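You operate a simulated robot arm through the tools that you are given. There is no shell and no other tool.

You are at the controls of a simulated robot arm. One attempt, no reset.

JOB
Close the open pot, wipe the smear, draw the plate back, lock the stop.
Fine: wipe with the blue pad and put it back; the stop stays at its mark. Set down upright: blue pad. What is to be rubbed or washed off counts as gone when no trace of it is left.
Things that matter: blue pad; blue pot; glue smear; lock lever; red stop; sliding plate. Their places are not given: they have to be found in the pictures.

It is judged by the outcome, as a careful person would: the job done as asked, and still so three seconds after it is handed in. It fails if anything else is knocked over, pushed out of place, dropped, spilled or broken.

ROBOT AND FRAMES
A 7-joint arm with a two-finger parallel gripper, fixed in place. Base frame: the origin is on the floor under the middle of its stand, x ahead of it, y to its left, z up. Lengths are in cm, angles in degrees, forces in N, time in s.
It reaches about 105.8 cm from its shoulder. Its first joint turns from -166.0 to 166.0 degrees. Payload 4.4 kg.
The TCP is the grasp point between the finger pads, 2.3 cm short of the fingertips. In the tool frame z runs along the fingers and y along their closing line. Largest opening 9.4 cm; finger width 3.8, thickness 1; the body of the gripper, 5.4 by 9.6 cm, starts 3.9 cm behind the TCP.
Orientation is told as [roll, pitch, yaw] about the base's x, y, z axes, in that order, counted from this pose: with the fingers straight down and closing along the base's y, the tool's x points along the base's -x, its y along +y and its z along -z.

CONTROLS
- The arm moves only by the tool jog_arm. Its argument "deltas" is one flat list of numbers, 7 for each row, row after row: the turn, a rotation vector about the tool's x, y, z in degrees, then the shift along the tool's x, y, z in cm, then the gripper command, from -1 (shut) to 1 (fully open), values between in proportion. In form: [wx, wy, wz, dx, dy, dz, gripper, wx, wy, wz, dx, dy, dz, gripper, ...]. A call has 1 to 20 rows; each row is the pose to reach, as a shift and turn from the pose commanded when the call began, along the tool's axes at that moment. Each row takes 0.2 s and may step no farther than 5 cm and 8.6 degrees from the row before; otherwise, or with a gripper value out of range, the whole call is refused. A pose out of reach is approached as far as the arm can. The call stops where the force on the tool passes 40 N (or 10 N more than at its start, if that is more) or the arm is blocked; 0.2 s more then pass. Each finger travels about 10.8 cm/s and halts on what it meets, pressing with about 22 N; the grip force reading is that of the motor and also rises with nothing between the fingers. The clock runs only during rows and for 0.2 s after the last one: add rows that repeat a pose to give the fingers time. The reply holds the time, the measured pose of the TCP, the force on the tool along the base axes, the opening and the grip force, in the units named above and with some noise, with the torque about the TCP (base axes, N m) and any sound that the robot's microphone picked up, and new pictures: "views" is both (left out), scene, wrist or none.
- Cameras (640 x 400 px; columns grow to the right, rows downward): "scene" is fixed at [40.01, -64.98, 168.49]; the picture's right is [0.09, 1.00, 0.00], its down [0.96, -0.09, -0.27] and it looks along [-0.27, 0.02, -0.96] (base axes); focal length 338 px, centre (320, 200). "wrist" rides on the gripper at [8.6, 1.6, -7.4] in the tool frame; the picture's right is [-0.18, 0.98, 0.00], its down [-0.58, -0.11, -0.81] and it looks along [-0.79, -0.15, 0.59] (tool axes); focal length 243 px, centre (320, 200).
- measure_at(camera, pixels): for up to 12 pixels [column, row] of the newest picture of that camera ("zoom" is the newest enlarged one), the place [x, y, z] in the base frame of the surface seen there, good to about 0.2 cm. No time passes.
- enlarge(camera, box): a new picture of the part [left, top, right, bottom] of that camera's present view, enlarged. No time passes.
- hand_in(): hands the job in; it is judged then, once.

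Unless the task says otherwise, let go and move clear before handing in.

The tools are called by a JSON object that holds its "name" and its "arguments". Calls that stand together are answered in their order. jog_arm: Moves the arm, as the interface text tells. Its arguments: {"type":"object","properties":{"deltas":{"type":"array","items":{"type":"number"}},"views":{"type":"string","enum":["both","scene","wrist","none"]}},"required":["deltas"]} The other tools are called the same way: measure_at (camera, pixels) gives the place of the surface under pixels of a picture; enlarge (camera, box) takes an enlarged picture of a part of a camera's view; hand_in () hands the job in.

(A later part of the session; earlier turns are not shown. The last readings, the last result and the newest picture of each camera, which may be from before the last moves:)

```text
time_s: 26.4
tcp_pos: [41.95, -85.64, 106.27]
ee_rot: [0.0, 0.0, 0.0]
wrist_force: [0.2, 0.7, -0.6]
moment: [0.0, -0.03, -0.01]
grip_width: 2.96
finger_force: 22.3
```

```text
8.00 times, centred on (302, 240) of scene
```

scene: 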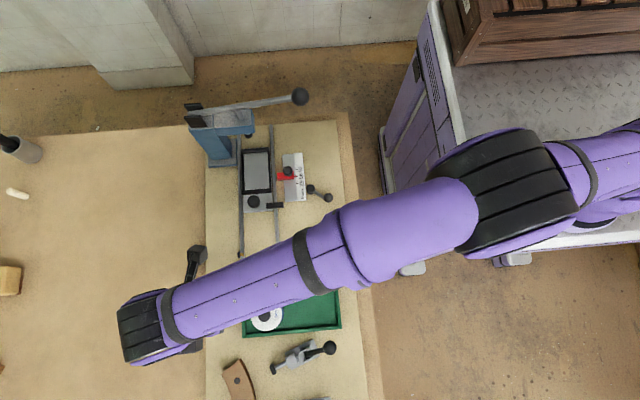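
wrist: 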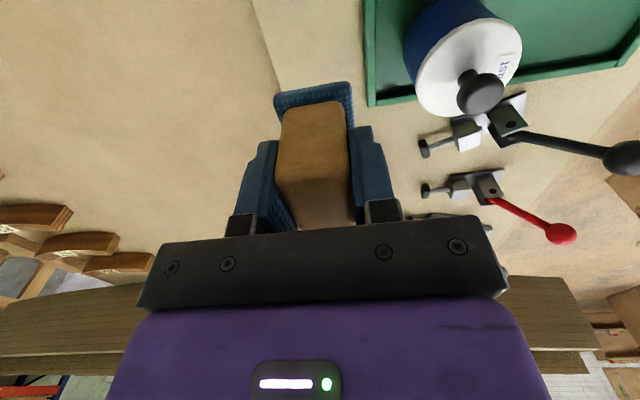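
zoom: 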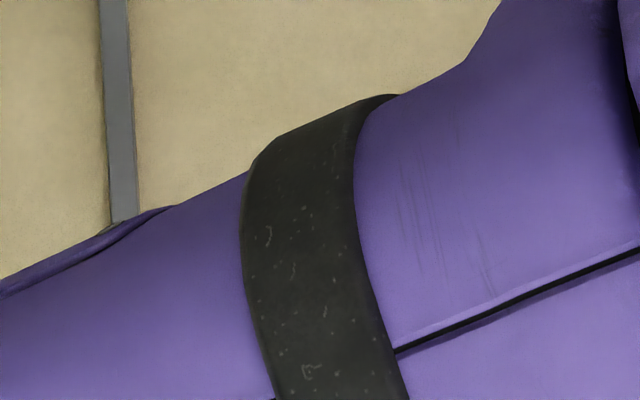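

The visible bench where the smear was is clean. I'll lower the pad back onto its original spot, slowing near contact.

{"name": "jog_arm", "arguments": {"deltas": [0, 0, 0, 0, 0, 2, -1, 0, 0, 0, 0, 0, 5.5, -1, 0, 0, 0, 0, 0, 8.5, -1, 0, 0, 0, 0, 0, 9.6, -1, 0, 0, 0, 0, 0, 9.8, -1, 0, 0, 0, 0, 0, 9.9, -1, 0, 0, 0, 0, 0, 9.9, -1], "views": "wrist"}}

```text
time_s: 28.0
tcp_pos: [41.83, -85.61, 96.27]
ee_rot: [0.0, 0.1, 0.0]
wrist_force: [-0.9, 0.3, -0.9]
moment: [-0.02, -0.01, -0.03]
grip_width: 2.97
finger_force: 22.1
```

wrist: 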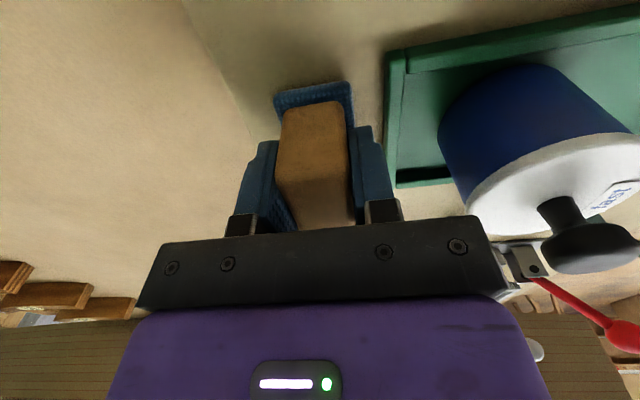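

{"name": "jog_arm", "arguments": {"deltas": [0, 0, 0, 0, 0, 0.1, -1, 0, 0, 0, 0, 0, 0.15, -1, 0, 0, 0, 0, 0, 0.15, -1], "views": "none"}}

```text
time_s: 28.8
tcp_pos: [41.76, -85.57, 96.12]
ee_rot: [0.0, 0.0, 0.0]
wrist_force: [0.5, -0.7, -1.1]
moment: [0.01, 0.02, -0.02]
grip_width: 2.98
finger_force: 22.3
```

Still no contact; I'll lower a little further in fine steps.

{"name": "jog_arm", "arguments": {"deltas": [0, 0, 0, 0, 0, 0.05, -1, 0, 0, 0, 0, 0, 0.1, -1, 0, 0, 0, 0, 0, 0.1, -1], "views": "none"}}

```text
time_s: 29.6
tcp_pos: [41.74, -85.84, 95.99]
ee_rot: [0.0, 0.0, 0.0]
wrist_force: [-1.4, 0.5, 0.4]
moment: [0.02, -0.01, 0.03]
grip_width: 2.97
finger_force: 22.0
```

{"name": "jog_arm", "arguments": {"deltas": [0, 0, 0, 0, 0, 0.05, -1, 0, 0, 0, 0, 0, 0.1, -1, 0, 0, 0, 0, 0, 0.1, -1], "views": "none"}}

```text
time_s: 30.4
tcp_pos: [41.8, -85.71, 96.01]
ee_rot: [-0.1, 0.0, -0.2]
wrist_force: [-1.3, -2.7, 9.6]
moment: [-0.02, 0.07, 0.04]
grip_width: 2.97
finger_force: 22.4
```

Contact at 9.6 N: the pad rests on the bench. I'll open the fingers to about 4.2 cm and rise straight up.

{"name": "jog_arm", "arguments": {"deltas": [0, 0, 0, 0, 0, -0.05, -1, 0, 0, 0, 0, 0, -0.05, -0.1, 0, 0, 0, 0, 0, -0.05, -0.1, 0, 0, 0, 0, 0, -1.5, -0.1, 0, 0, 0, 0, 0, -5, -0.1, 0, 0, 0, 0, 0, -9, -0.1, 0, 0, 0, 0, 0, -13, -0.1, 0, 0, 0, 0, 0, -13, -0.1], "views": "both"}}

```text
time_s: 32.2
tcp_pos: [41.85, -85.42, 109.21]
ee_rot: [-0.1, 0.0, 0.0]
wrist_force: [0.6, -0.7, -0.4]
moment: [-0.02, -0.04, 0.0]
grip_width: 4.23
finger_force: 0.0
```

scene: 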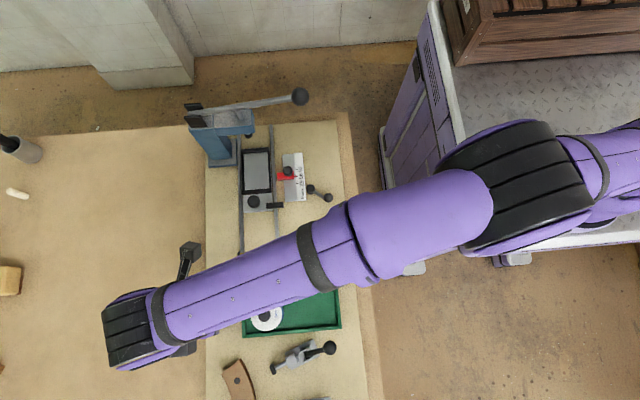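
wrist: 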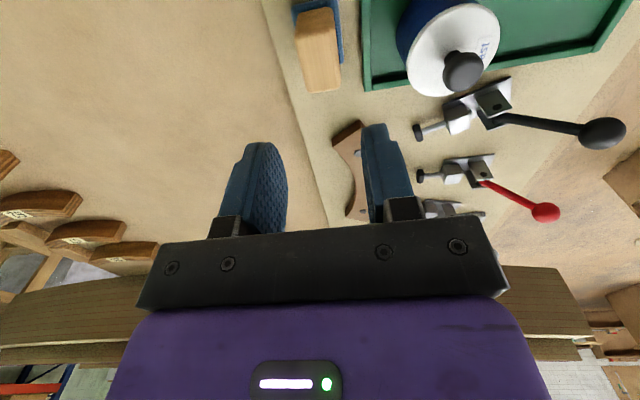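

The pad stands upright back at its place, at wrist (318,45). The stop, lever and plate are unobstructed in the scene camera, so I'll zoom in tightly on them.

{"name": "enlarge", "arguments": {"camera": "scene", "box": [272, 160, 352, 210]}}

{"name": "enlarge", "arguments": {"camera": "scene", "box": [228, 175, 308, 225]}}

{"name": "enlarge", "arguments": {"camera": "scene", "box": [228, 135, 308, 185]}}

{"name": "measure_at", "arguments": {"camera": "wrist", "pixels": [[300, 20], [328, 15], [338, 80], [308, 88], [318, 45], [340, 20], [295, 8], [343, 60]]}}

```text
8.00 times, centred on (312, 185) of scene
```

zoom: 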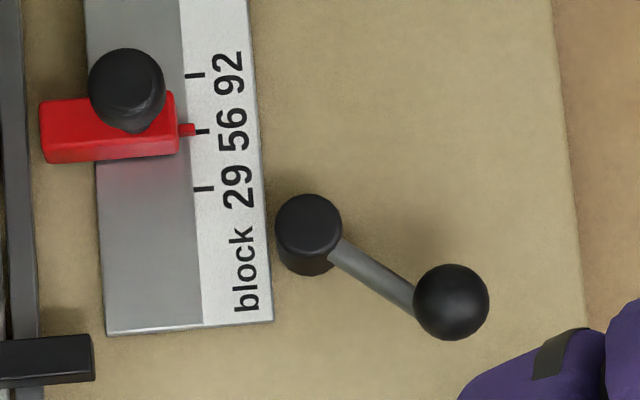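

```text
8.00 times, centred on (268, 200) of scene
```

zoom: 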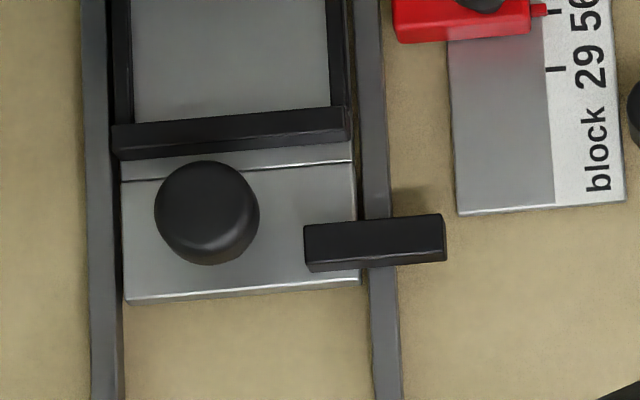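

```text
8.00 times, centred on (268, 160) of scene
```

zoom: 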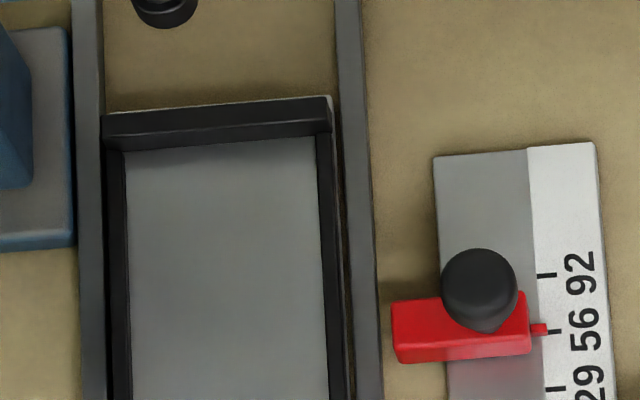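

```text
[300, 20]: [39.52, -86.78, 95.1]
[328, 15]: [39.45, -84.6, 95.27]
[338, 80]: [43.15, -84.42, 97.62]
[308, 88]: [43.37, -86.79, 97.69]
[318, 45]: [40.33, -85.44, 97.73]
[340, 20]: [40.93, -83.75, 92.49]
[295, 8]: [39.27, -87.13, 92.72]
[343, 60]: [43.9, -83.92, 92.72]
```

The pad is back at its original coordinates, and the stop pointer sits at the middle mark (56). Before reaching for the plate knob, I'll measure the press head, knob, tab and lever geometry for clearance with the wrist camera.

{"name": "enlarge", "arguments": {"camera": "scene", "box": [176, 80, 320, 170]}}

```text
4.44 times, centred on (248, 125) of scene
```

zoom: 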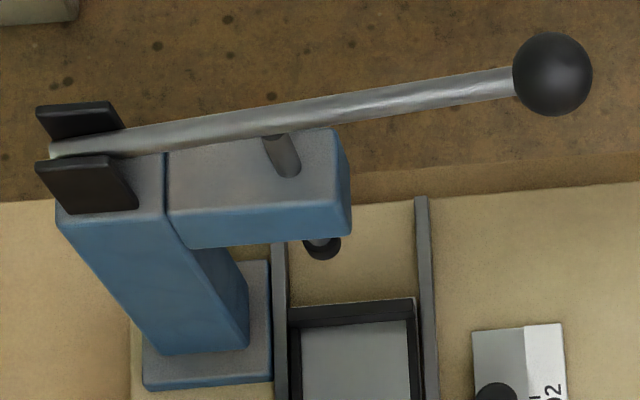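

{"name": "measure_at", "arguments": {"camera": "zoom", "pixels": [[330, 140], [345, 205], [345, 230], [190, 215], [190, 240], [265, 185], [322, 250], [230, 340], [150, 350], [270, 370], [555, 75], [300, 110]]}}

{"name": "measure_at", "arguments": {"camera": "scene", "pixels": [[247, 201], [260, 201], [253, 196], [253, 207], [267, 205], [282, 203], [275, 202], [275, 208], [244, 211], [272, 211], [258, 193], [258, 197]]}}

{"name": "measure_at", "arguments": {"camera": "scene", "pixels": [[311, 186], [311, 193], [307, 189], [315, 189], [318, 193], [322, 196], [328, 196], [325, 200], [287, 170], [288, 174], [280, 178], [296, 176]]}}

```text
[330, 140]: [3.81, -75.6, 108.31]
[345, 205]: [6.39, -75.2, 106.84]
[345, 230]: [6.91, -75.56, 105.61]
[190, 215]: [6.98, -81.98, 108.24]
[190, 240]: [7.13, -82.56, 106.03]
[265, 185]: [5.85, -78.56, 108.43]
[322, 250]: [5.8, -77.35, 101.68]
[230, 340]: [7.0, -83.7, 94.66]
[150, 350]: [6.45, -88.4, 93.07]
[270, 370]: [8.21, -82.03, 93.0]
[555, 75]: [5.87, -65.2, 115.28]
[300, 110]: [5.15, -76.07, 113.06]
```

```text
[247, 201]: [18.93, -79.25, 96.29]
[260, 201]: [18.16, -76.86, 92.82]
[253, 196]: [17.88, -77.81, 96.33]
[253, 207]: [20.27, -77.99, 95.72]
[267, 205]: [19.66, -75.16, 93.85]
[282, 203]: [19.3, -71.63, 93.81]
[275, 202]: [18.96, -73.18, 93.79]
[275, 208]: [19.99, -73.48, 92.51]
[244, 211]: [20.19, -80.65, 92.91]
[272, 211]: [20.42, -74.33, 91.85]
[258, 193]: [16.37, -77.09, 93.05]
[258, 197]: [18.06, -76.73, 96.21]
```

```text
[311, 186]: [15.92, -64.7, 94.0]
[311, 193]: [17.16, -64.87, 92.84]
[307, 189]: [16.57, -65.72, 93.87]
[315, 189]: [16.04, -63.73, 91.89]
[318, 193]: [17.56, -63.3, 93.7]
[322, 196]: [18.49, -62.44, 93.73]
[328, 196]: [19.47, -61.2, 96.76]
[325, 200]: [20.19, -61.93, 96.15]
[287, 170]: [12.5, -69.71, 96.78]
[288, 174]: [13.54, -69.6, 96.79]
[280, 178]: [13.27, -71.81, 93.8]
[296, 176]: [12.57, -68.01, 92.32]
```

The press head front is at x≈7.1 and z 104–108, so at the knob with the present yaw the wrist camera would come within about 1 cm of it. I'll yaw the tool by -90° so the camera sits on the +y side, and view the rails from over (28,-68).

{"name": "jog_arm", "arguments": {"deltas": [0, 0, 8.18, 1.26, 1.6, -0.25, -0.1, 0, 0, 16.36, 2.52, 3.2, -0.5, -0.1, 0, 0, 24.54, 3.78, 4.81, -0.76, -0.1, 0, 0, 32.73, 5.04, 6.42, -1.0, -0.1, 0, 0, 40.9, 6.3, 8.02, -1.27, -0.1, 0, 0, 49.1, 7.55, 9.63, -1.53, -0.1, 0, 0, 57.3, 8.81, 11.23, -1.78, -0.1, 0, 0, 65.45, 10.07, 12.84, -2.04, -0.1, 0, 0, 73.6, 11.33, 14.44, -2.3, -0.1, 0, 0, 81.8, 12.6, 16.05, -2.55, -0.1, 0, 0, 90, 13.85, 17.65, -2.8, -0.1, 0, 0, 90, 13.85, 17.65, -2.8, -0.1], "views": "both"}}

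```text
time_s: 34.8
tcp_pos: [28.12, -68.03, 111.61]
ee_rot: [-0.1, 0.0, -90.0]
wrist_force: [-0.6, -0.2, -0.1]
moment: [-0.02, 0.01, -0.05]
grip_width: 4.23
finger_force: 0.0
```

scene: 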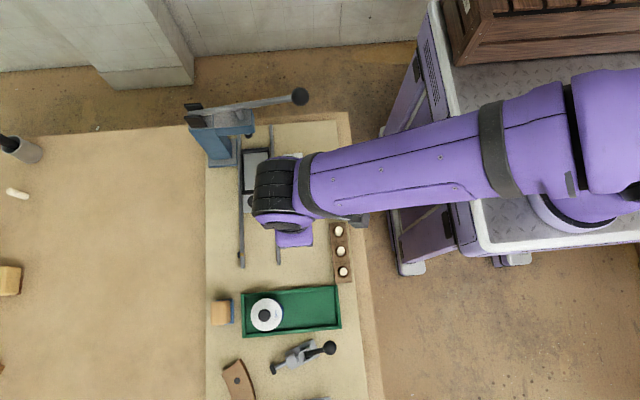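
wrist: 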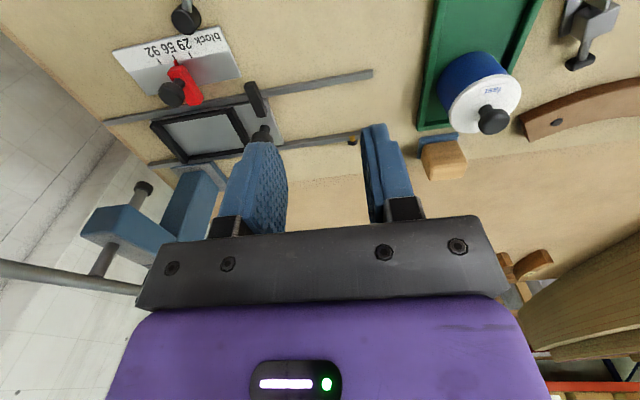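

The yaw works, and the wrist view shows the stop, rails and plate. I'll zoom on the rails' end and the stop/lever area.

{"name": "enlarge", "arguments": {"camera": "wrist", "box": [100, 0, 260, 100]}}

{"name": "enlarge", "arguments": {"camera": "wrist", "box": [140, 60, 396, 220]}}

{"name": "enlarge", "arguments": {"camera": "wrist", "box": [280, 100, 380, 162]}}

{"name": "enlarge", "arguments": {"camera": "scene", "box": [222, 230, 302, 280]}}

```text
4.00 times, centred on (180, 50) of wrist
```

zoom: 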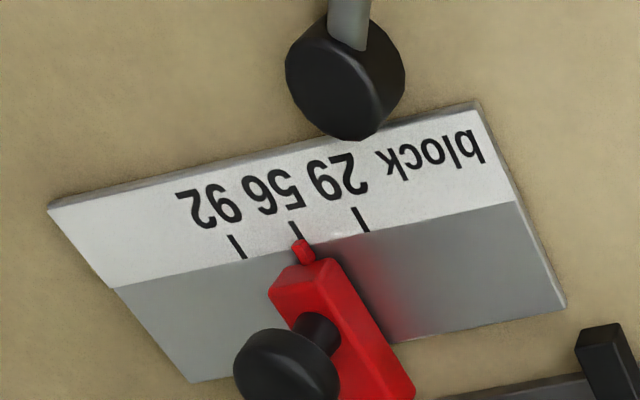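

```text
2.50 times, centred on (268, 140) of wrist
```

zoom: 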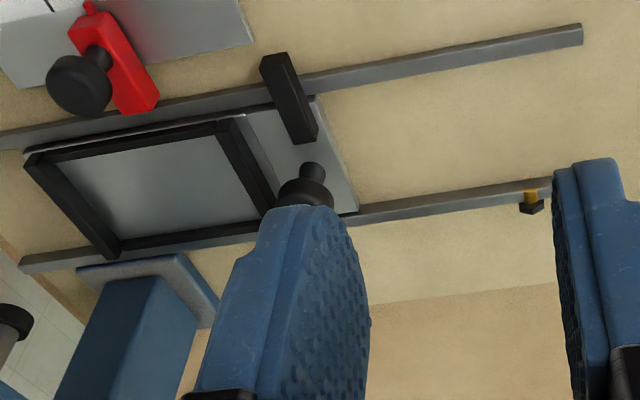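

```text
6.40 times, centred on (330, 131) of wrist
```

zoom: 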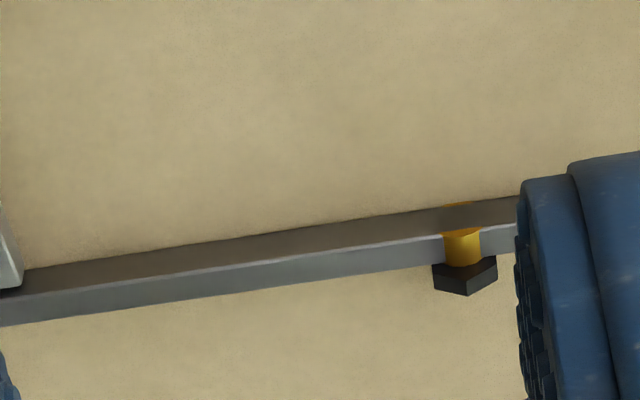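

```text
8.00 times, centred on (262, 255) of scene
```

zoom: 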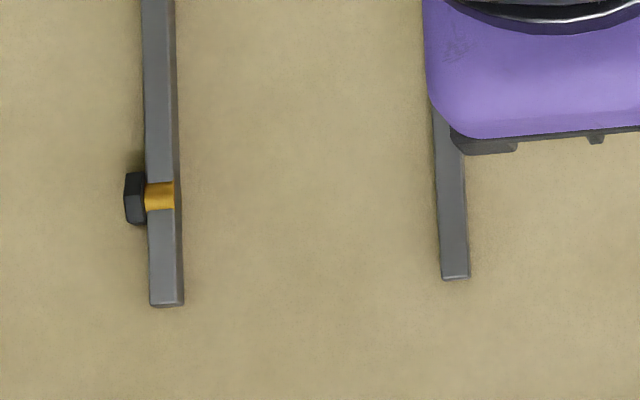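

The amber plunger with a hex head on the left rail (x≈30.2) looks like a spring detent that the plate should reach when drawn back. I'll measure the frame bar height and knob before gripping the knob with the fingers closing along x.

{"name": "measure_at", "arguments": {"camera": "wrist", "pixels": [[240, 128], [243, 135], [236, 118], [262, 132], [258, 128], [268, 133], [256, 97], [248, 86], [264, 112], [282, 140], [270, 125], [352, 139]]}}

{"name": "measure_at", "arguments": {"camera": "scene", "pixels": [[254, 206], [247, 205], [247, 197], [240, 254], [242, 253], [243, 255]]}}

```text
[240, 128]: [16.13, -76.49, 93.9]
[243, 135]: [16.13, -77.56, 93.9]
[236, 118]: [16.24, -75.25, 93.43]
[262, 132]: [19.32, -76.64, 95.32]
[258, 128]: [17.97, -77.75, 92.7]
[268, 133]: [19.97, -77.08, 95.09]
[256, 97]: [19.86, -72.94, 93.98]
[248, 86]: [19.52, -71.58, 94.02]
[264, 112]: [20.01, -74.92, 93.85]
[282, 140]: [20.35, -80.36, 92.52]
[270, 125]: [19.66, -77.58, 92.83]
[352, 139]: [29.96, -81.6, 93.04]
```

```text
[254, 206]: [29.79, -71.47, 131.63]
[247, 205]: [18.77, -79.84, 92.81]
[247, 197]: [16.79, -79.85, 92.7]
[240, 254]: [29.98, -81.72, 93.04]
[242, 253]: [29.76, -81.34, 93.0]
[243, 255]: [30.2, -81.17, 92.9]
```

{"name": "measure_at", "arguments": {"camera": "scene", "pixels": [[270, 160], [290, 158], [260, 170], [300, 157], [320, 155], [290, 240], [280, 230], [305, 225], [360, 219], [345, 220]]}}

```text
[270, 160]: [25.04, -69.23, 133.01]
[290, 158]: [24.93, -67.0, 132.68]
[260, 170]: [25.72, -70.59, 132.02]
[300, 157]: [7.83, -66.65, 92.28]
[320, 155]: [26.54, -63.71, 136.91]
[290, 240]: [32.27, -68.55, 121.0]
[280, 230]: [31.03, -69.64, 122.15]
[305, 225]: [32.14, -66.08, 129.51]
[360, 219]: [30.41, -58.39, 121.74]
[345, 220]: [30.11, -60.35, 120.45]
```

The wrist ring only extends about 3.5 cm toward -x of the TCP, so it stays clear of the press handle at x≤7.2. I'll move over the knob at (19.05,-77.9) and descend partway to z≈100.

{"name": "jog_arm", "arguments": {"deltas": [0, 0, 0, -2.5, -2.25, 0, -0.1, 0, 0, 0, -5, -4.5, 0, -0.1, 0, 0, 0, -7.5, -6.75, 0, -0.1, 0, 0, 0, -9.9, -8.95, 0, -0.1, 0, 0, 0, -9.9, -8.95, 3, -0.1, 0, 0, 0, -9.9, -8.95, 6.5, -0.1, 0, 0, 0, -9.9, -8.95, 10, -0.1, 0, 0, 0, -9.9, -8.95, 11.5, -0.1, 0, 0, 0, -9.9, -8.95, 11.5, -0.1], "views": "both"}}

```text
time_s: 36.8
tcp_pos: [18.83, -77.94, 100.28]
ee_rot: [0.0, 0.0, -90.1]
wrist_force: [0.6, -0.2, 0.4]
moment: [0.0, 0.03, 0.03]
grip_width: 4.25
finger_force: 0.0
```

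scene: 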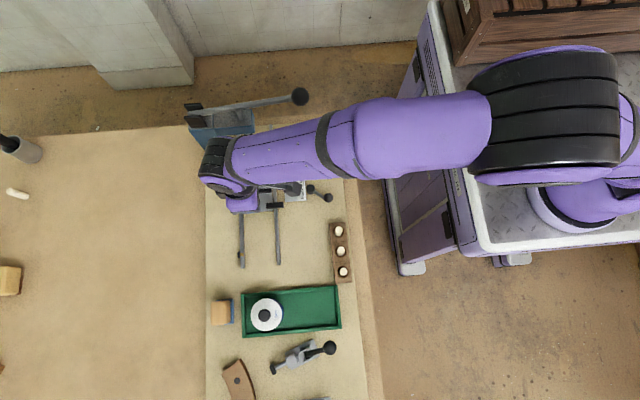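
wrist: 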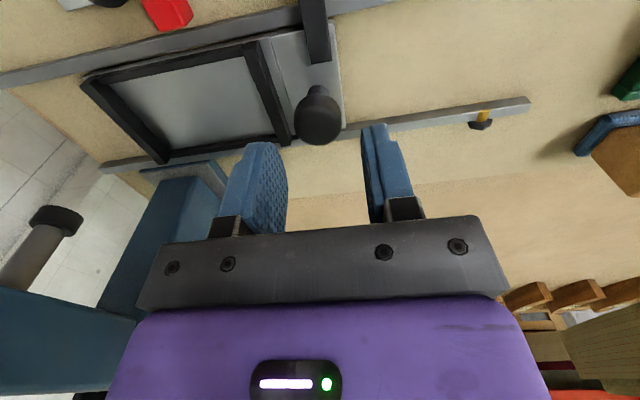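

{"name": "measure_at", "arguments": {"camera": "scene", "pixels": [[215, 142], [230, 140], [260, 133], [300, 122], [320, 118], [345, 105], [300, 150], [250, 155], [205, 160], [380, 97]]}}

{"name": "measure_at", "arguments": {"camera": "wrist", "pixels": [[318, 120], [300, 115], [335, 115], [318, 92], [318, 140], [255, 90], [270, 130], [300, 95]]}}

```text
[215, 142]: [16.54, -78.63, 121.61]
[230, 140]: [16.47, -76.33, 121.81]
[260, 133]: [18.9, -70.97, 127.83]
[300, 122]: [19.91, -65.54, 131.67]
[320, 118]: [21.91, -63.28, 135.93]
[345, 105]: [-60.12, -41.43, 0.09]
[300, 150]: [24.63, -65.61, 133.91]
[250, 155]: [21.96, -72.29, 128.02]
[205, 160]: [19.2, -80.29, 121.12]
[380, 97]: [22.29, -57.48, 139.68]
```

```text
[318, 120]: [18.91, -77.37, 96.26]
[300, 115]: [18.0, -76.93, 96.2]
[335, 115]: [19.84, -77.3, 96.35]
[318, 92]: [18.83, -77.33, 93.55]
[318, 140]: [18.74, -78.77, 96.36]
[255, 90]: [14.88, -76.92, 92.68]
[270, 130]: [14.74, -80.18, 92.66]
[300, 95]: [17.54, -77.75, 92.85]
```

The arm stays at x≥16 above z 121, clear of the press, and the knob (wrist (318,120)) is between the fingers. I'll descend 3.65 cm and close on it.

{"name": "jog_arm", "arguments": {"deltas": [0, 0, 0, 0, 0, 2, -0.1, 0, 0, 0, 0, 0, 3.4, -0.1, 0, 0, 0, 0, 0, 3.65, -0.1, 0, 0, 0, 0, 0, 3.65, -0.1, 0, 0, 0, 0, 0, 3.65, -1, 0, 0, 0, 0, 0, 3.65, -1, 0, 0, 0, 0, 0, 3.65, -1], "views": "both"}}

```text
time_s: 38.4
tcp_pos: [19.0, -77.9, 96.55]
ee_rot: [0.0, 0.0, -90.0]
wrist_force: [0.7, 0.2, -1.1]
moment: [-0.33, -0.02, -0.03]
grip_width: 2.75
finger_force: 44.8
```

scene: 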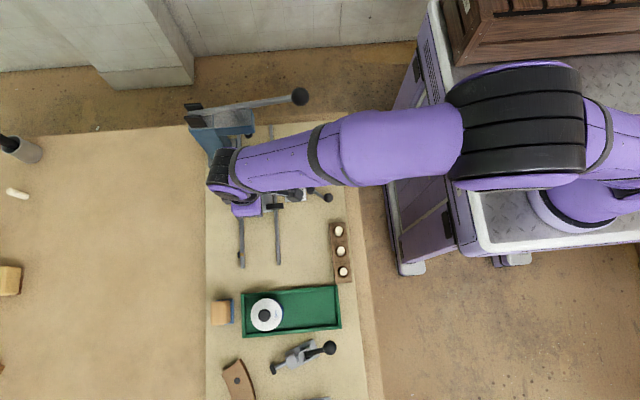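
wrist: 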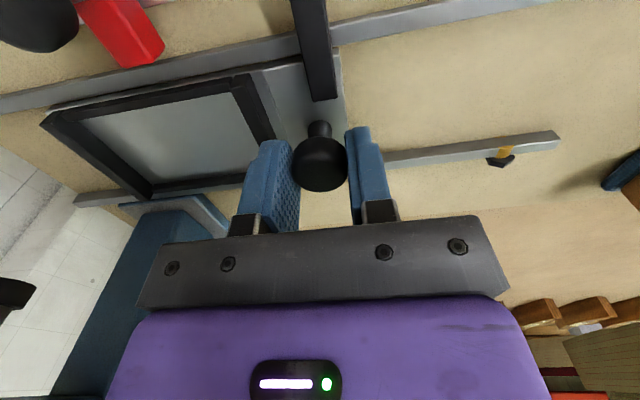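

The knob is gripped (2.75 cm). Before pulling I'll measure the rail direction so the plate is drawn straight along it.

{"name": "enlarge", "arguments": {"camera": "scene", "box": [222, 210, 302, 260]}}

{"name": "measure_at", "arguments": {"camera": "zoom", "pixels": [[425, 50], [432, 150], [440, 250], [448, 350], [160, 120], [160, 200], [160, 300], [164, 380]]}}

{"name": "measure_at", "arguments": {"camera": "wrist", "pixels": [[20, 102], [200, 55], [360, 28], [520, 8], [400, 155], [460, 145], [550, 138], [90, 198]]}}

```text
8.00 times, centred on (262, 235) of scene
```

zoom: 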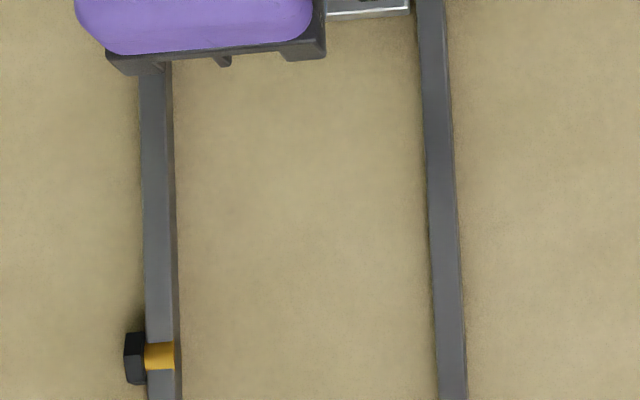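

```text
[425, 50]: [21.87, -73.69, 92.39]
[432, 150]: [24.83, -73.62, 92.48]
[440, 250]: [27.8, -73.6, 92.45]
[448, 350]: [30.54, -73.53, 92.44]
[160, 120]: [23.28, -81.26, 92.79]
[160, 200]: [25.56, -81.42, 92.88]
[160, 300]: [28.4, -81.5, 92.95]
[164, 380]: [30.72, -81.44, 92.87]
```

```text
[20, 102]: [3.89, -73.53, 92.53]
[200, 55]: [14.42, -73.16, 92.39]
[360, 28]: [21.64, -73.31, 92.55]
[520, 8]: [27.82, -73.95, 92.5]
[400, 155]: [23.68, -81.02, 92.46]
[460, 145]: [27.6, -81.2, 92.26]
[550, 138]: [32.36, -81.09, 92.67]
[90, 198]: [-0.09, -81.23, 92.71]
```

The rails run parallel to base x within half a degree. I'll pull the plate straight in +x (tool +y), first 3 cm slowly.

{"name": "jog_arm", "arguments": {"deltas": [0, 0, 0, 0, 0.3, 0, -1, 0, 0, 0, 0, 0.8, 0, -1, 0, 0, 0, 0, 1.4, 0, -1, 0, 0, 0, 0, 2.0, 0, -1, 0, 0, 0, 0, 2.6, 0, -1, 0, 0, 0, 0, 3.0, 0, -1], "views": "both"}}

```text
time_s: 39.8
tcp_pos: [22.05, -77.8, 96.58]
ee_rot: [0.0, 0.0, -90.1]
wrist_force: [-0.6, -0.2, 8.5]
moment: [-0.71, 0.07, 0.03]
grip_width: 2.74
finger_force: 45.0
```

scene: 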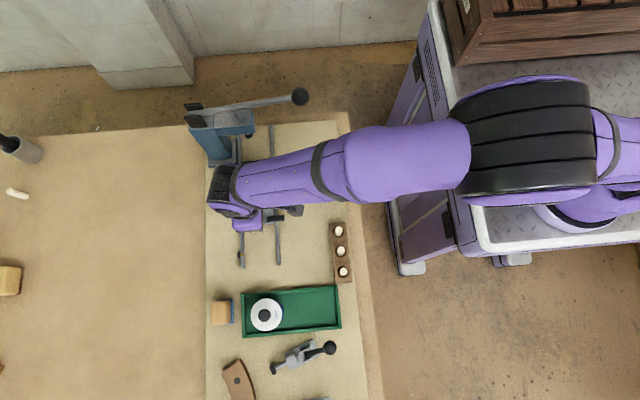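
wrist: 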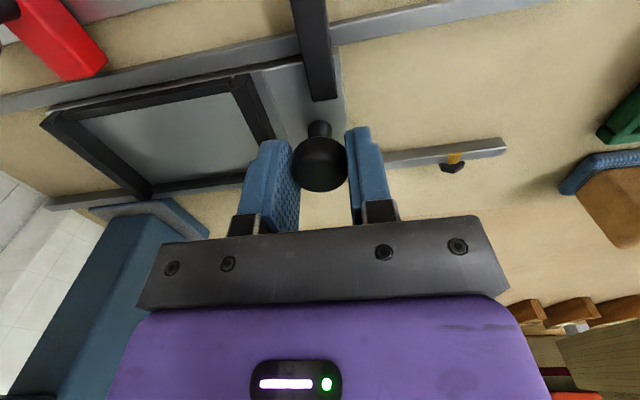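

The plate follows and slides freely, with no sound so far. I'll continue another 3 cm.

{"name": "jog_arm", "arguments": {"deltas": [0, 0, 0, 0, 0.4, 0, -1, 0, 0, 0, 0, 0.8, 0, -1, 0, 0, 0, 0, 1.2, 0, -1, 0, 0, 0, 0, 1.6, 0, -1, 0, 0, 0, 0, 2.0, 0, -1, 0, 0, 0, 0, 2.4, 0, -1, 0, 0, 0, 0, 2.8, 0, -1], "views": "wrist"}}

```text
time_s: 41.4
tcp_pos: [24.86, -77.95, 96.6]
ee_rot: [0.0, 0.0, -90.1]
wrist_force: [-0.7, -5.8, 11.4]
moment: [-1.14, -0.05, -0.09]
grip_width: 2.73
finger_force: 44.4
```

wrist: 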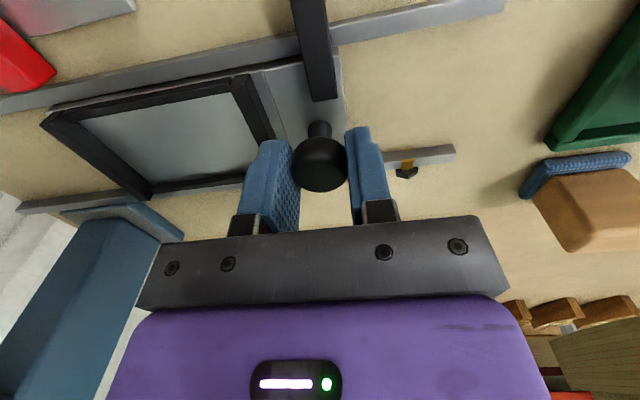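

The plate has moved 5.8 cm, with small side forces (-5.8 N in y, 11 N in z) building up, so I'll shift slightly to -y and up while continuing another 2 cm.

{"name": "jog_arm", "arguments": {"deltas": [0, 0, 0, -0.05, 0.3, -0.03, -1, 0, 0, 0, -0.1, 0.6, -0.05, -1, 0, 0, 0, -0.1, 0.9, -0.05, -1, 0, 0, 0, -0.1, 1.2, -0.05, -1, 0, 0, 0, -0.1, 1.5, -0.05, -1, 0, 0, 0, -0.1, 1.8, -0.05, -1], "views": "wrist"}}

```text
time_s: 42.8
tcp_pos: [26.7, -77.88, 96.62]
ee_rot: [0.0, 0.1, -89.9]
wrist_force: [-0.9, 15.4, 5.9]
moment: [-0.31, 0.01, -0.04]
grip_width: 2.78
finger_force: 45.0
```

wrist: 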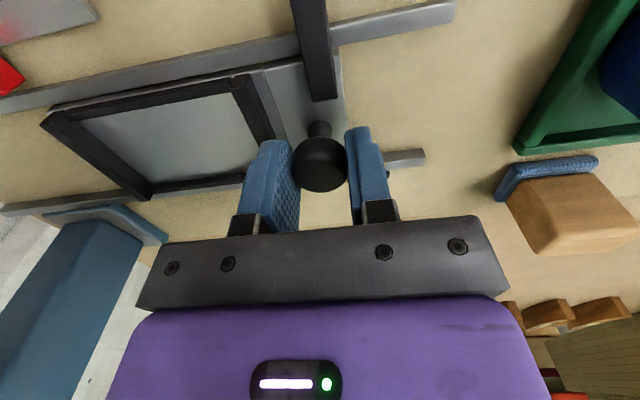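

The side force flipped to +15 N, so the rails are straight and I'll undo most of that shift. I'll continue gently in +x, with the plate edge now about 1.7 cm from the plunger.

{"name": "jog_arm", "arguments": {"deltas": [0, 0, 0, 0.07, 0.2, 0, -1, 0, 0, 0, 0.07, 0.4, 0, -1, 0, 0, 0, 0.07, 0.6, 0, -1, 0, 0, 0, 0.07, 0.8, 0, -1, 0, 0, 0, 0.07, 1.0, 0, -1], "views": "wrist"}}

```text
time_s: 44.0
tcp_pos: [27.63, -77.83, 96.68]
ee_rot: [0.1, 0.1, -90.0]
wrist_force: [-0.4, 11.1, -13.6]
moment: [-0.82, 0.0, 0.01]
grip_width: 2.74
finger_force: 44.7
```

wrist: 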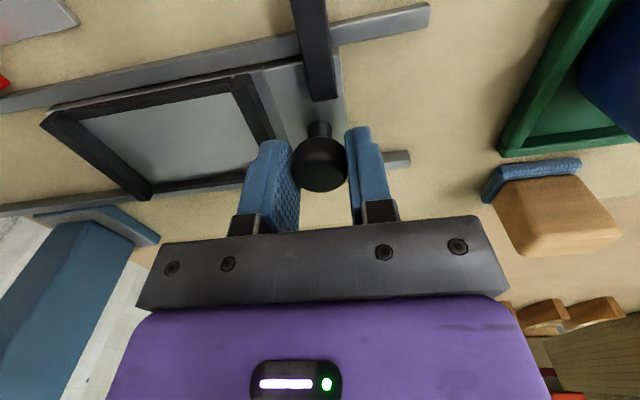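

{"name": "jog_arm", "arguments": {"deltas": [0, 0, 0, 0.04, 0.1, 0.03, -1, 0, 0, 0, 0.05, 0.25, 0.04, -1, 0, 0, 0, 0.05, 0.4, 0.04, -1, 0, 0, 0, 0.05, 0.55, 0.04, -1, 0, 0, 0, 0.05, 0.7, 0.04, -1], "views": "both"}}

```text
time_s: 45.2
tcp_pos: [28.37, -77.84, 96.59]
ee_rot: [0.0, 0.0, -90.0]
wrist_force: [-1.1, 1.8, -6.0]
moment: [0.54, 0.02, -0.06]
grip_width: 2.74
finger_force: 44.8
```

scene: 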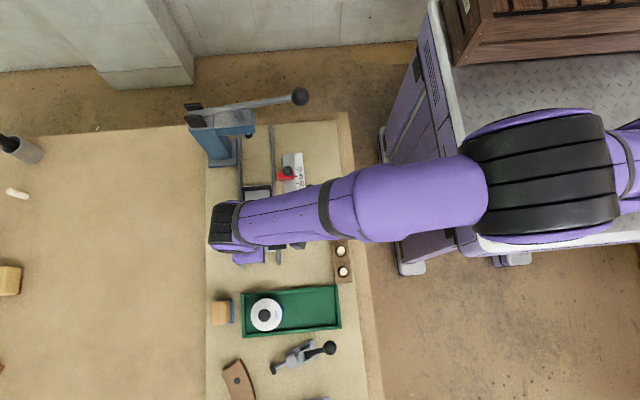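
wrist: 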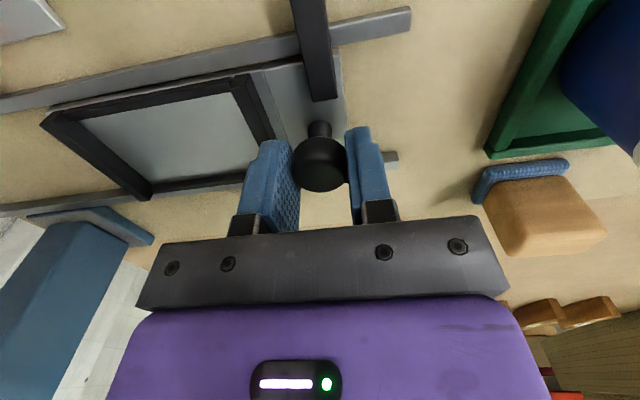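

The knob is now 9.4 cm from the start and the plate edge is level with the plunger, but no click was heard yet. I'll continue in 0.15 cm steps.

{"name": "jog_arm", "arguments": {"deltas": [0, 0, 0, 0, 0.15, 0, -1, 0, 0, 0, 0, 0.3, 0, -1, 0, 0, 0, 0, 0.45, 0, -1, 0, 0, 0, 0, 0.6, 0, -1], "views": "wrist"}}

```text
time_s: 46.2
tcp_pos: [28.89, -77.85, 96.45]
ee_rot: [0.0, 0.0, -90.0]
wrist_force: [-1.3, 2.4, -3.2]
moment: [-0.64, -0.02, -0.01]
grip_width: 2.76
finger_force: 44.7
```

wrist: 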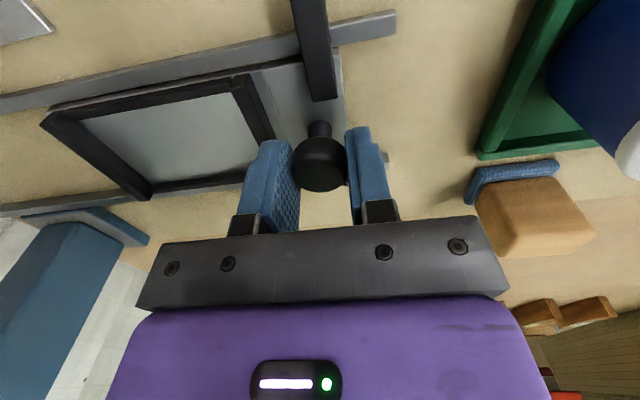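

{"name": "jog_arm", "arguments": {"deltas": [0, 0, 0, 0, 0.15, 0, -1, 0, 0, 0, 0, 0.3, 0, -1, 0, 0, 0, 0, 0.45, 0, -1, 0, 0, 0, 0, 0.6, 0, -1], "views": "wrist"}}

```text
time_s: 47.2
tcp_pos: [29.62, -77.83, 96.53]
ee_rot: [0.0, 0.0, -90.0]
wrist_force: [-1.3, -2.1, -5.8]
moment: [-0.9, 0.02, -0.04]
grip_width: 2.77
finger_force: 45.0
```

wrist: 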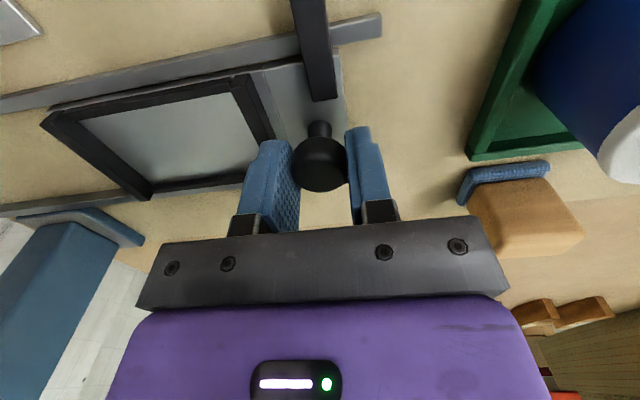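

Friction along x is still only about -1.3 N, with no click. I'll continue in small steps toward the point where the knob is level with the plunger.

{"name": "jog_arm", "arguments": {"deltas": [0, 0, 0, 0, 0.12, 0, -1, 0, 0, 0, 0, 0.24, 0, -1, 0, 0, 0, 0, 0.36, 0, -1, 0, 0, 0, 0, 0.48, 0, -1], "views": "both"}}

```text
time_s: 48.2
tcp_pos: [30.03, -77.88, 96.58]
ee_rot: [-0.1, -0.1, -90.0]
wrist_force: [-0.6, 0.1, -5.9]
moment: [-0.88, 0.03, -0.09]
grip_width: 2.78
finger_force: 44.6
```

scene: 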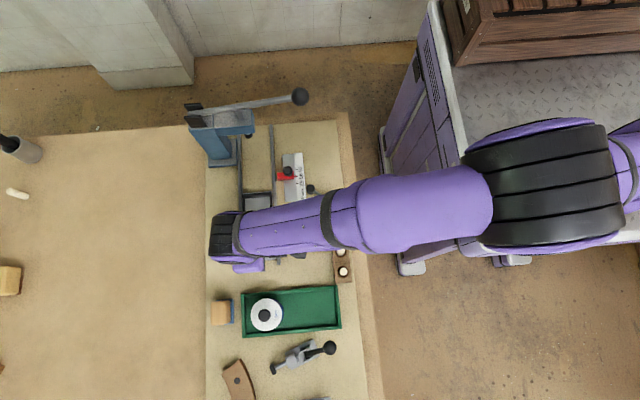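
wrist: 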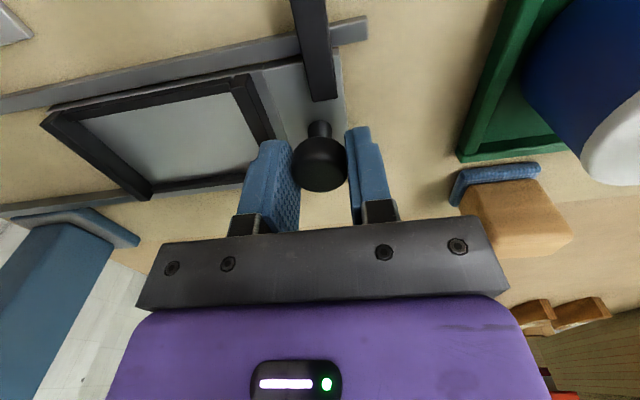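

The knob is level with the plunger and there's still no click or resistance. I'll continue another 0.6 cm while watching the force.

{"name": "jog_arm", "arguments": {"deltas": [0, 0, 0, 0, 0.15, 0, -1, 0, 0, 0, 0, 0.3, 0, -1, 0, 0, 0, 0, 0.45, 0, -1, 0, 0, 0, 0, 0.6, 0, -1], "views": "wrist"}}

```text
time_s: 49.2
tcp_pos: [30.63, -77.88, 96.49]
ee_rot: [-0.1, 0.1, -90.0]
wrist_force: [-0.8, -0.3, 0.2]
moment: [0.93, 0.05, -0.11]
grip_width: 2.73
finger_force: 45.4
```

wrist: 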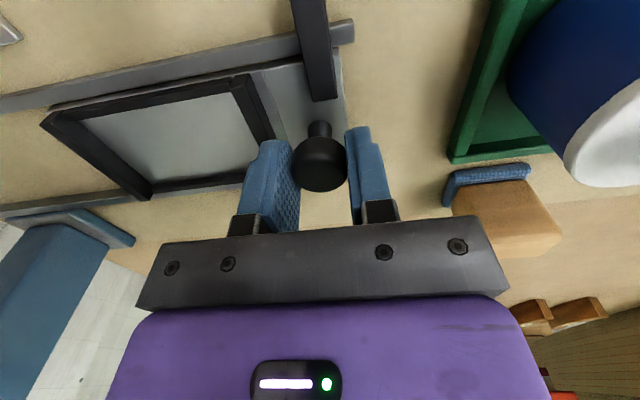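

Still nothing. I'll release the knob, rise, and look at the plate's edge relative to the plunger and rail ends.

{"name": "jog_arm", "arguments": {"deltas": [0, 0, 0, 0, 0, 0, -0.1, 0, 0, 0, 0, 0, 0, -0.1, 0, 0, 0, 0, 0, -2.5, -0.1, 0, 0, 0, 0, 0, -6, -0.1, 0, 0, 0, 0, 0, -10, -0.1, 0, 0, 0, 4, -1, -12, -0.1, 0, 0, 0, 8, -2, -13, -0.1, 0, 0, 0, 12, -2, -14, -0.1, 0, 0, 0, 12, -2, -14, -0.1], "views": "both"}}

```text
time_s: 51.2
tcp_pos: [28.7, -65.87, 110.57]
ee_rot: [0.0, 0.0, -90.0]
wrist_force: [0.6, -0.1, 0.2]
moment: [0.0, 0.02, -0.02]
grip_width: 4.23
finger_force: 0.1
```

scene: 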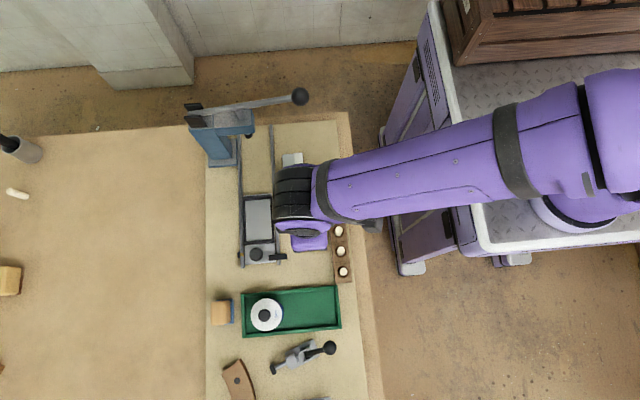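
wrist: 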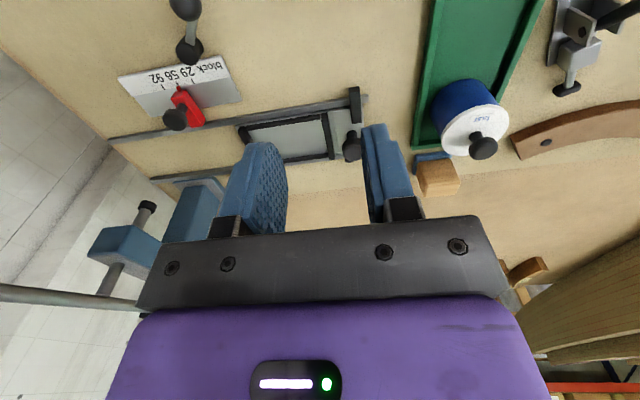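

{"name": "enlarge", "arguments": {"camera": "scene", "box": [222, 230, 302, 280]}}

{"name": "enlarge", "arguments": {"camera": "scene", "box": [230, 180, 294, 220]}}

{"name": "enlarge", "arguments": {"camera": "wrist", "box": [220, 70, 380, 170]}}

```text
8.00 times, centred on (262, 255) of scene
```

zoom: 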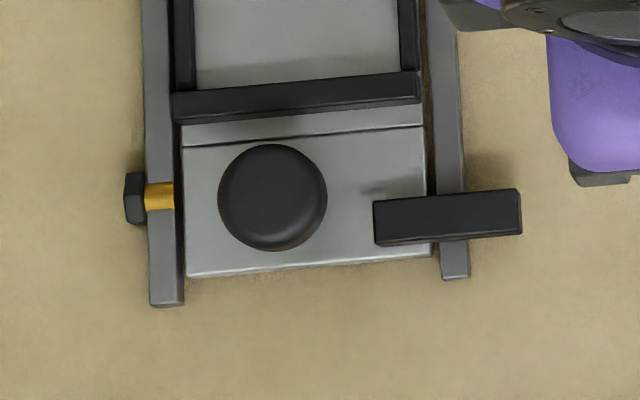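

```text
10.00 times, centred on (262, 200) of scene
```

zoom: 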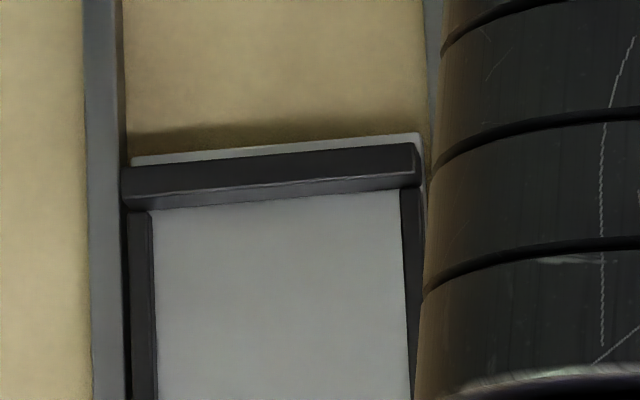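

```text
4.00 times, centred on (300, 120) of wrist
```

zoom: 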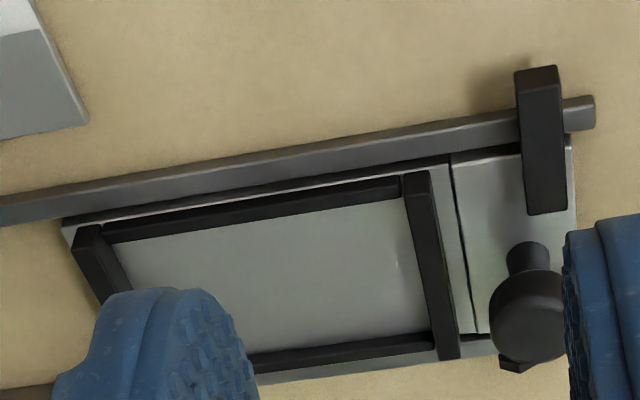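

There's a scribed groove across the plate at zoom row ~135, and the brass plunger is at row ~195, so the groove is still short of the plunger. I'll measure both precisely.

{"name": "enlarge", "arguments": {"camera": "scene", "box": [230, 235, 278, 265]}}

{"name": "measure_at", "arguments": {"camera": "zoom", "pixels": [[200, 178], [300, 170], [400, 160], [175, 265], [190, 265], [165, 265], [210, 385], [400, 372], [240, 300], [240, 120], [210, 180], [150, 390]]}}

```text
13.33 times, centred on (254, 250) of scene
```

zoom: 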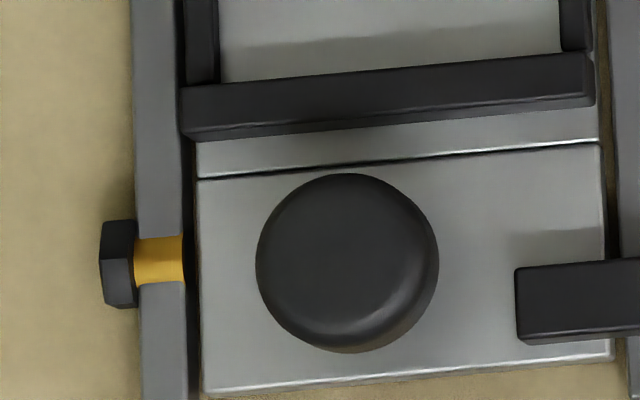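

```text
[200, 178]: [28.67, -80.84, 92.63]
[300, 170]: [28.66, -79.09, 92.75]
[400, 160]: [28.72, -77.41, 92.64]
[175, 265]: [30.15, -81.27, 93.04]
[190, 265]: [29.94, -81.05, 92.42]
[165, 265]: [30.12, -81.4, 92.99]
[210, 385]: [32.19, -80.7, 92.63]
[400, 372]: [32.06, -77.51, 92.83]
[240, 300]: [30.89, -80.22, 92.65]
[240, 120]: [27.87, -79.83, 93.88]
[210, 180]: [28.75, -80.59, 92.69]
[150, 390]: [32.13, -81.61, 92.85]
```

The groove is at x≈28.7 and the plunger at x≈30.13, so about 1.45 cm more travel should line them up, probably with a click. I'll go back to the same knob pose and re-grip.

{"name": "jog_arm", "arguments": {"deltas": [0, 0, 0, -4, 1, 0, -0.1, 0, 0, 0, -8, 2, 0, -0.1, 0, 0, 0, -12, 2, 1, -0.1, 0, 0, 0, -12, 2, 4.5, -0.1, 0, 0, 0, -12, 2, 8.5, -0.1, 0, 0, 0, -12, 2, 12, -0.1, 0, 0, 0, -12, 2, 14, -0.1, 0, 0, 0, -12, 2, 14, -0.1, 0, 0, 0, -12, 2, 14, -1, 0, 0, 0, -12, 2, 14, -1, 0, 0, 0, -12, 2, 14, -1], "views": "wrist"}}

```text
time_s: 53.6
tcp_pos: [30.71, -77.91, 96.4]
ee_rot: [0.1, 0.0, -90.0]
wrist_force: [0.4, -1.7, -3.1]
moment: [-0.75, 0.0, -0.01]
grip_width: 2.75
finger_force: 45.0
```

wrist: 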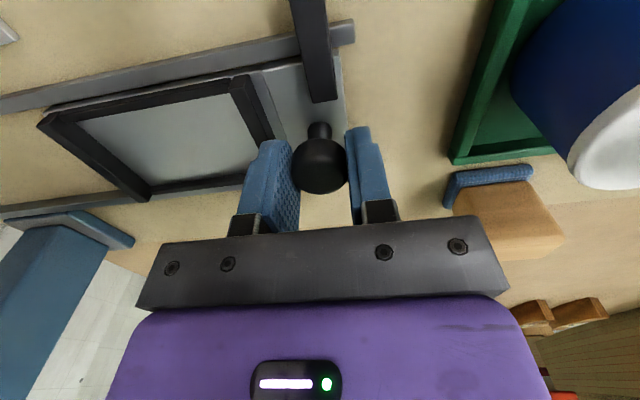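

Re-gripped. I'll pull 0.9 cm more in fine steps, listening for a click.

{"name": "jog_arm", "arguments": {"deltas": [0, 0, 0, 0, 0.15, 0, -1, 0, 0, 0, 0, 0.3, 0, -1, 0, 0, 0, 0, 0.45, 0, -1, 0, 0, 0, 0, 0.6, 0, -1, 0, 0, 0, 0, 0.75, 0, -1, 0, 0, 0, 0, 0.9, 0, -1], "views": "none"}}

```text
time_s: 55.0
tcp_pos: [31.23, -77.86, 96.52]
ee_rot: [-0.1, 0.3, -90.2]
wrist_force: [-18.9, -1.9, -31.6]
moment: [-0.03, 0.19, 0.0]
grip_width: 2.78
finger_force: 45.0
```

There's now -19 N in x and -32 N in z at x≈31.2, so the plate met an end of travel or a catch. I'll ease back slightly to relax the force and look.

{"name": "jog_arm", "arguments": {"deltas": [0, 0, 0, 0, -0.1, 0, -1, 0, 0, 0, 0, -0.2, 0, -1], "views": "both"}}

```text
time_s: 55.6
tcp_pos: [31.17, -77.88, 96.5]
ee_rot: [0.1, 0.1, -90.0]
wrist_force: [-22.3, 0.0, -28.9]
moment: [0.46, 0.23, -0.14]
grip_width: 2.74
finger_force: 45.0
```

scene: 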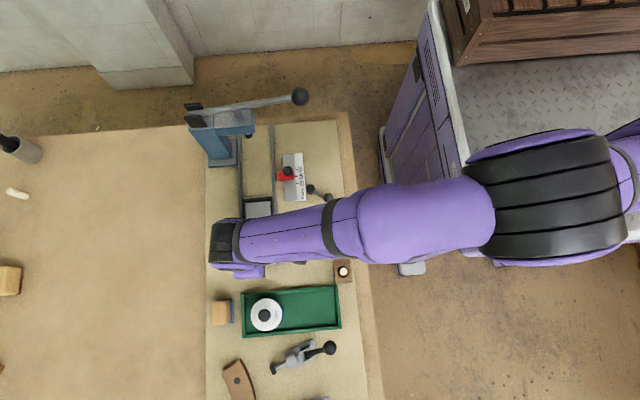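
wrist: 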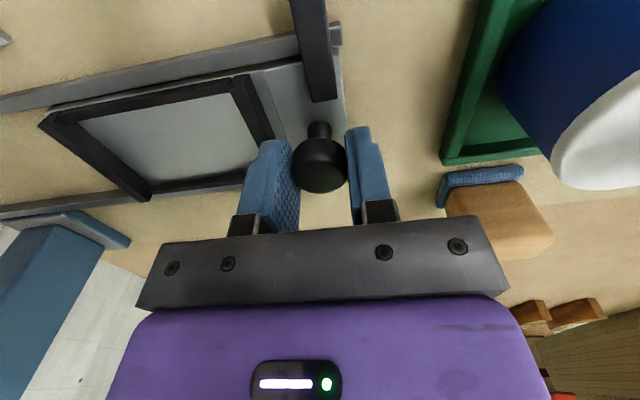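

Force stays about -22 N in x and -29 N in z, so it's at a hard end and I'm still pulling on it. I'll back off another 0.3 cm.

{"name": "jog_arm", "arguments": {"deltas": [0, 0, 0, 0, -0.1, 0.02, -1, 0, 0, 0, 0, -0.2, 0.04, -1, 0, 0, 0, 0, -0.25, 0.05, -1], "views": "none"}}

```text
time_s: 56.4
tcp_pos: [31.18, -78.06, 96.48]
ee_rot: [0.0, 0.1, -89.9]
wrist_force: [-11.0, -1.2, -19.8]
moment: [0.86, 0.1, 0.01]
grip_width: 2.72
finger_force: 44.9
```

The force is easing (−11 N in x), so the plate is at an end position with the knob at x≈31.2. I'll release, rise and inspect where the plate sits relative to plunger and rail ends.

{"name": "jog_arm", "arguments": {"deltas": [0, 0, 0, 0, -0.08, 0, -1, 0, 0, 0, 0, -0.08, 0, -0.1, 0, 0, 0, 0, -0.08, 0, -0.1, 0, 0, 0, 0, -0.08, -2.5, -0.1, 0, 0, 0, 0, -0.08, -6, -0.1, 0, 0, 0, 0, -0.08, -10, -0.1, 0, 0, 0, 4, -1, -12, -0.1, 0, 0, 0, 8, -2, -13, -0.1, 0, 0, 0, 12, -2, -14, -0.1, 0, 0, 0, 12, -2, -14, -0.1], "views": "both"}}

{"name": "enlarge", "arguments": {"camera": "scene", "box": [230, 238, 294, 278]}}

```text
time_s: 58.6
tcp_pos: [29.17, -65.93, 110.41]
ee_rot: [-0.1, 0.0, -90.1]
wrist_force: [-1.0, -0.2, 0.2]
moment: [0.05, 0.0, 0.01]
grip_width: 4.23
finger_force: 0.1
```

scene: 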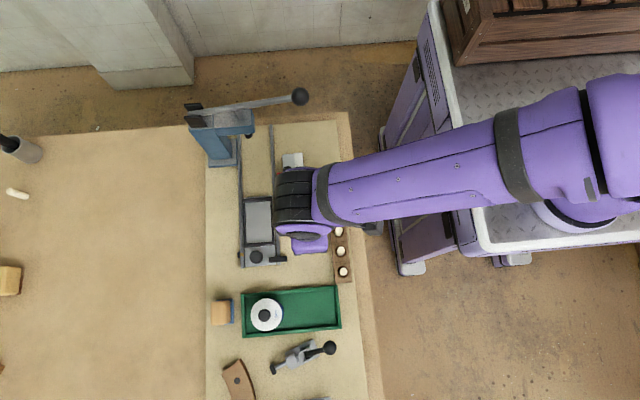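
wrist: 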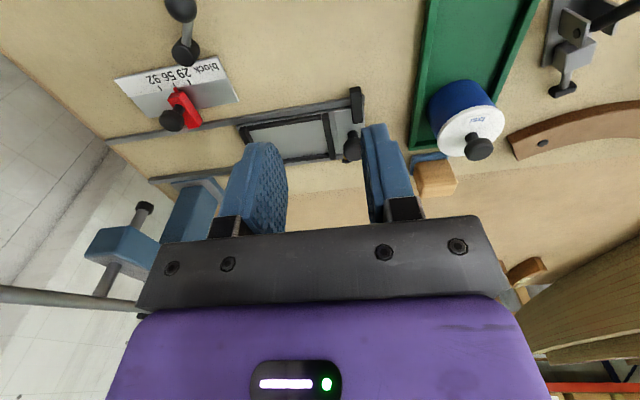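

```text
10.00 times, centred on (262, 258) of scene
```

zoom: 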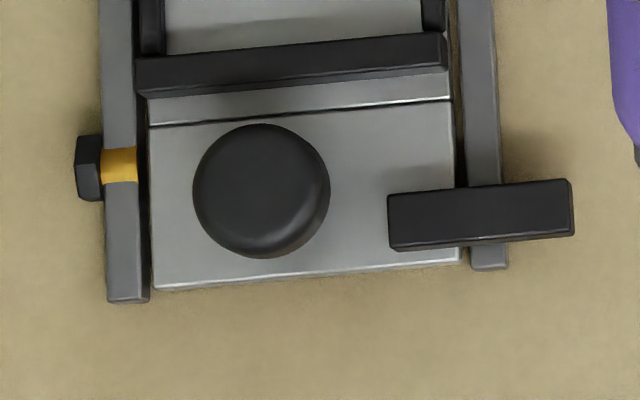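

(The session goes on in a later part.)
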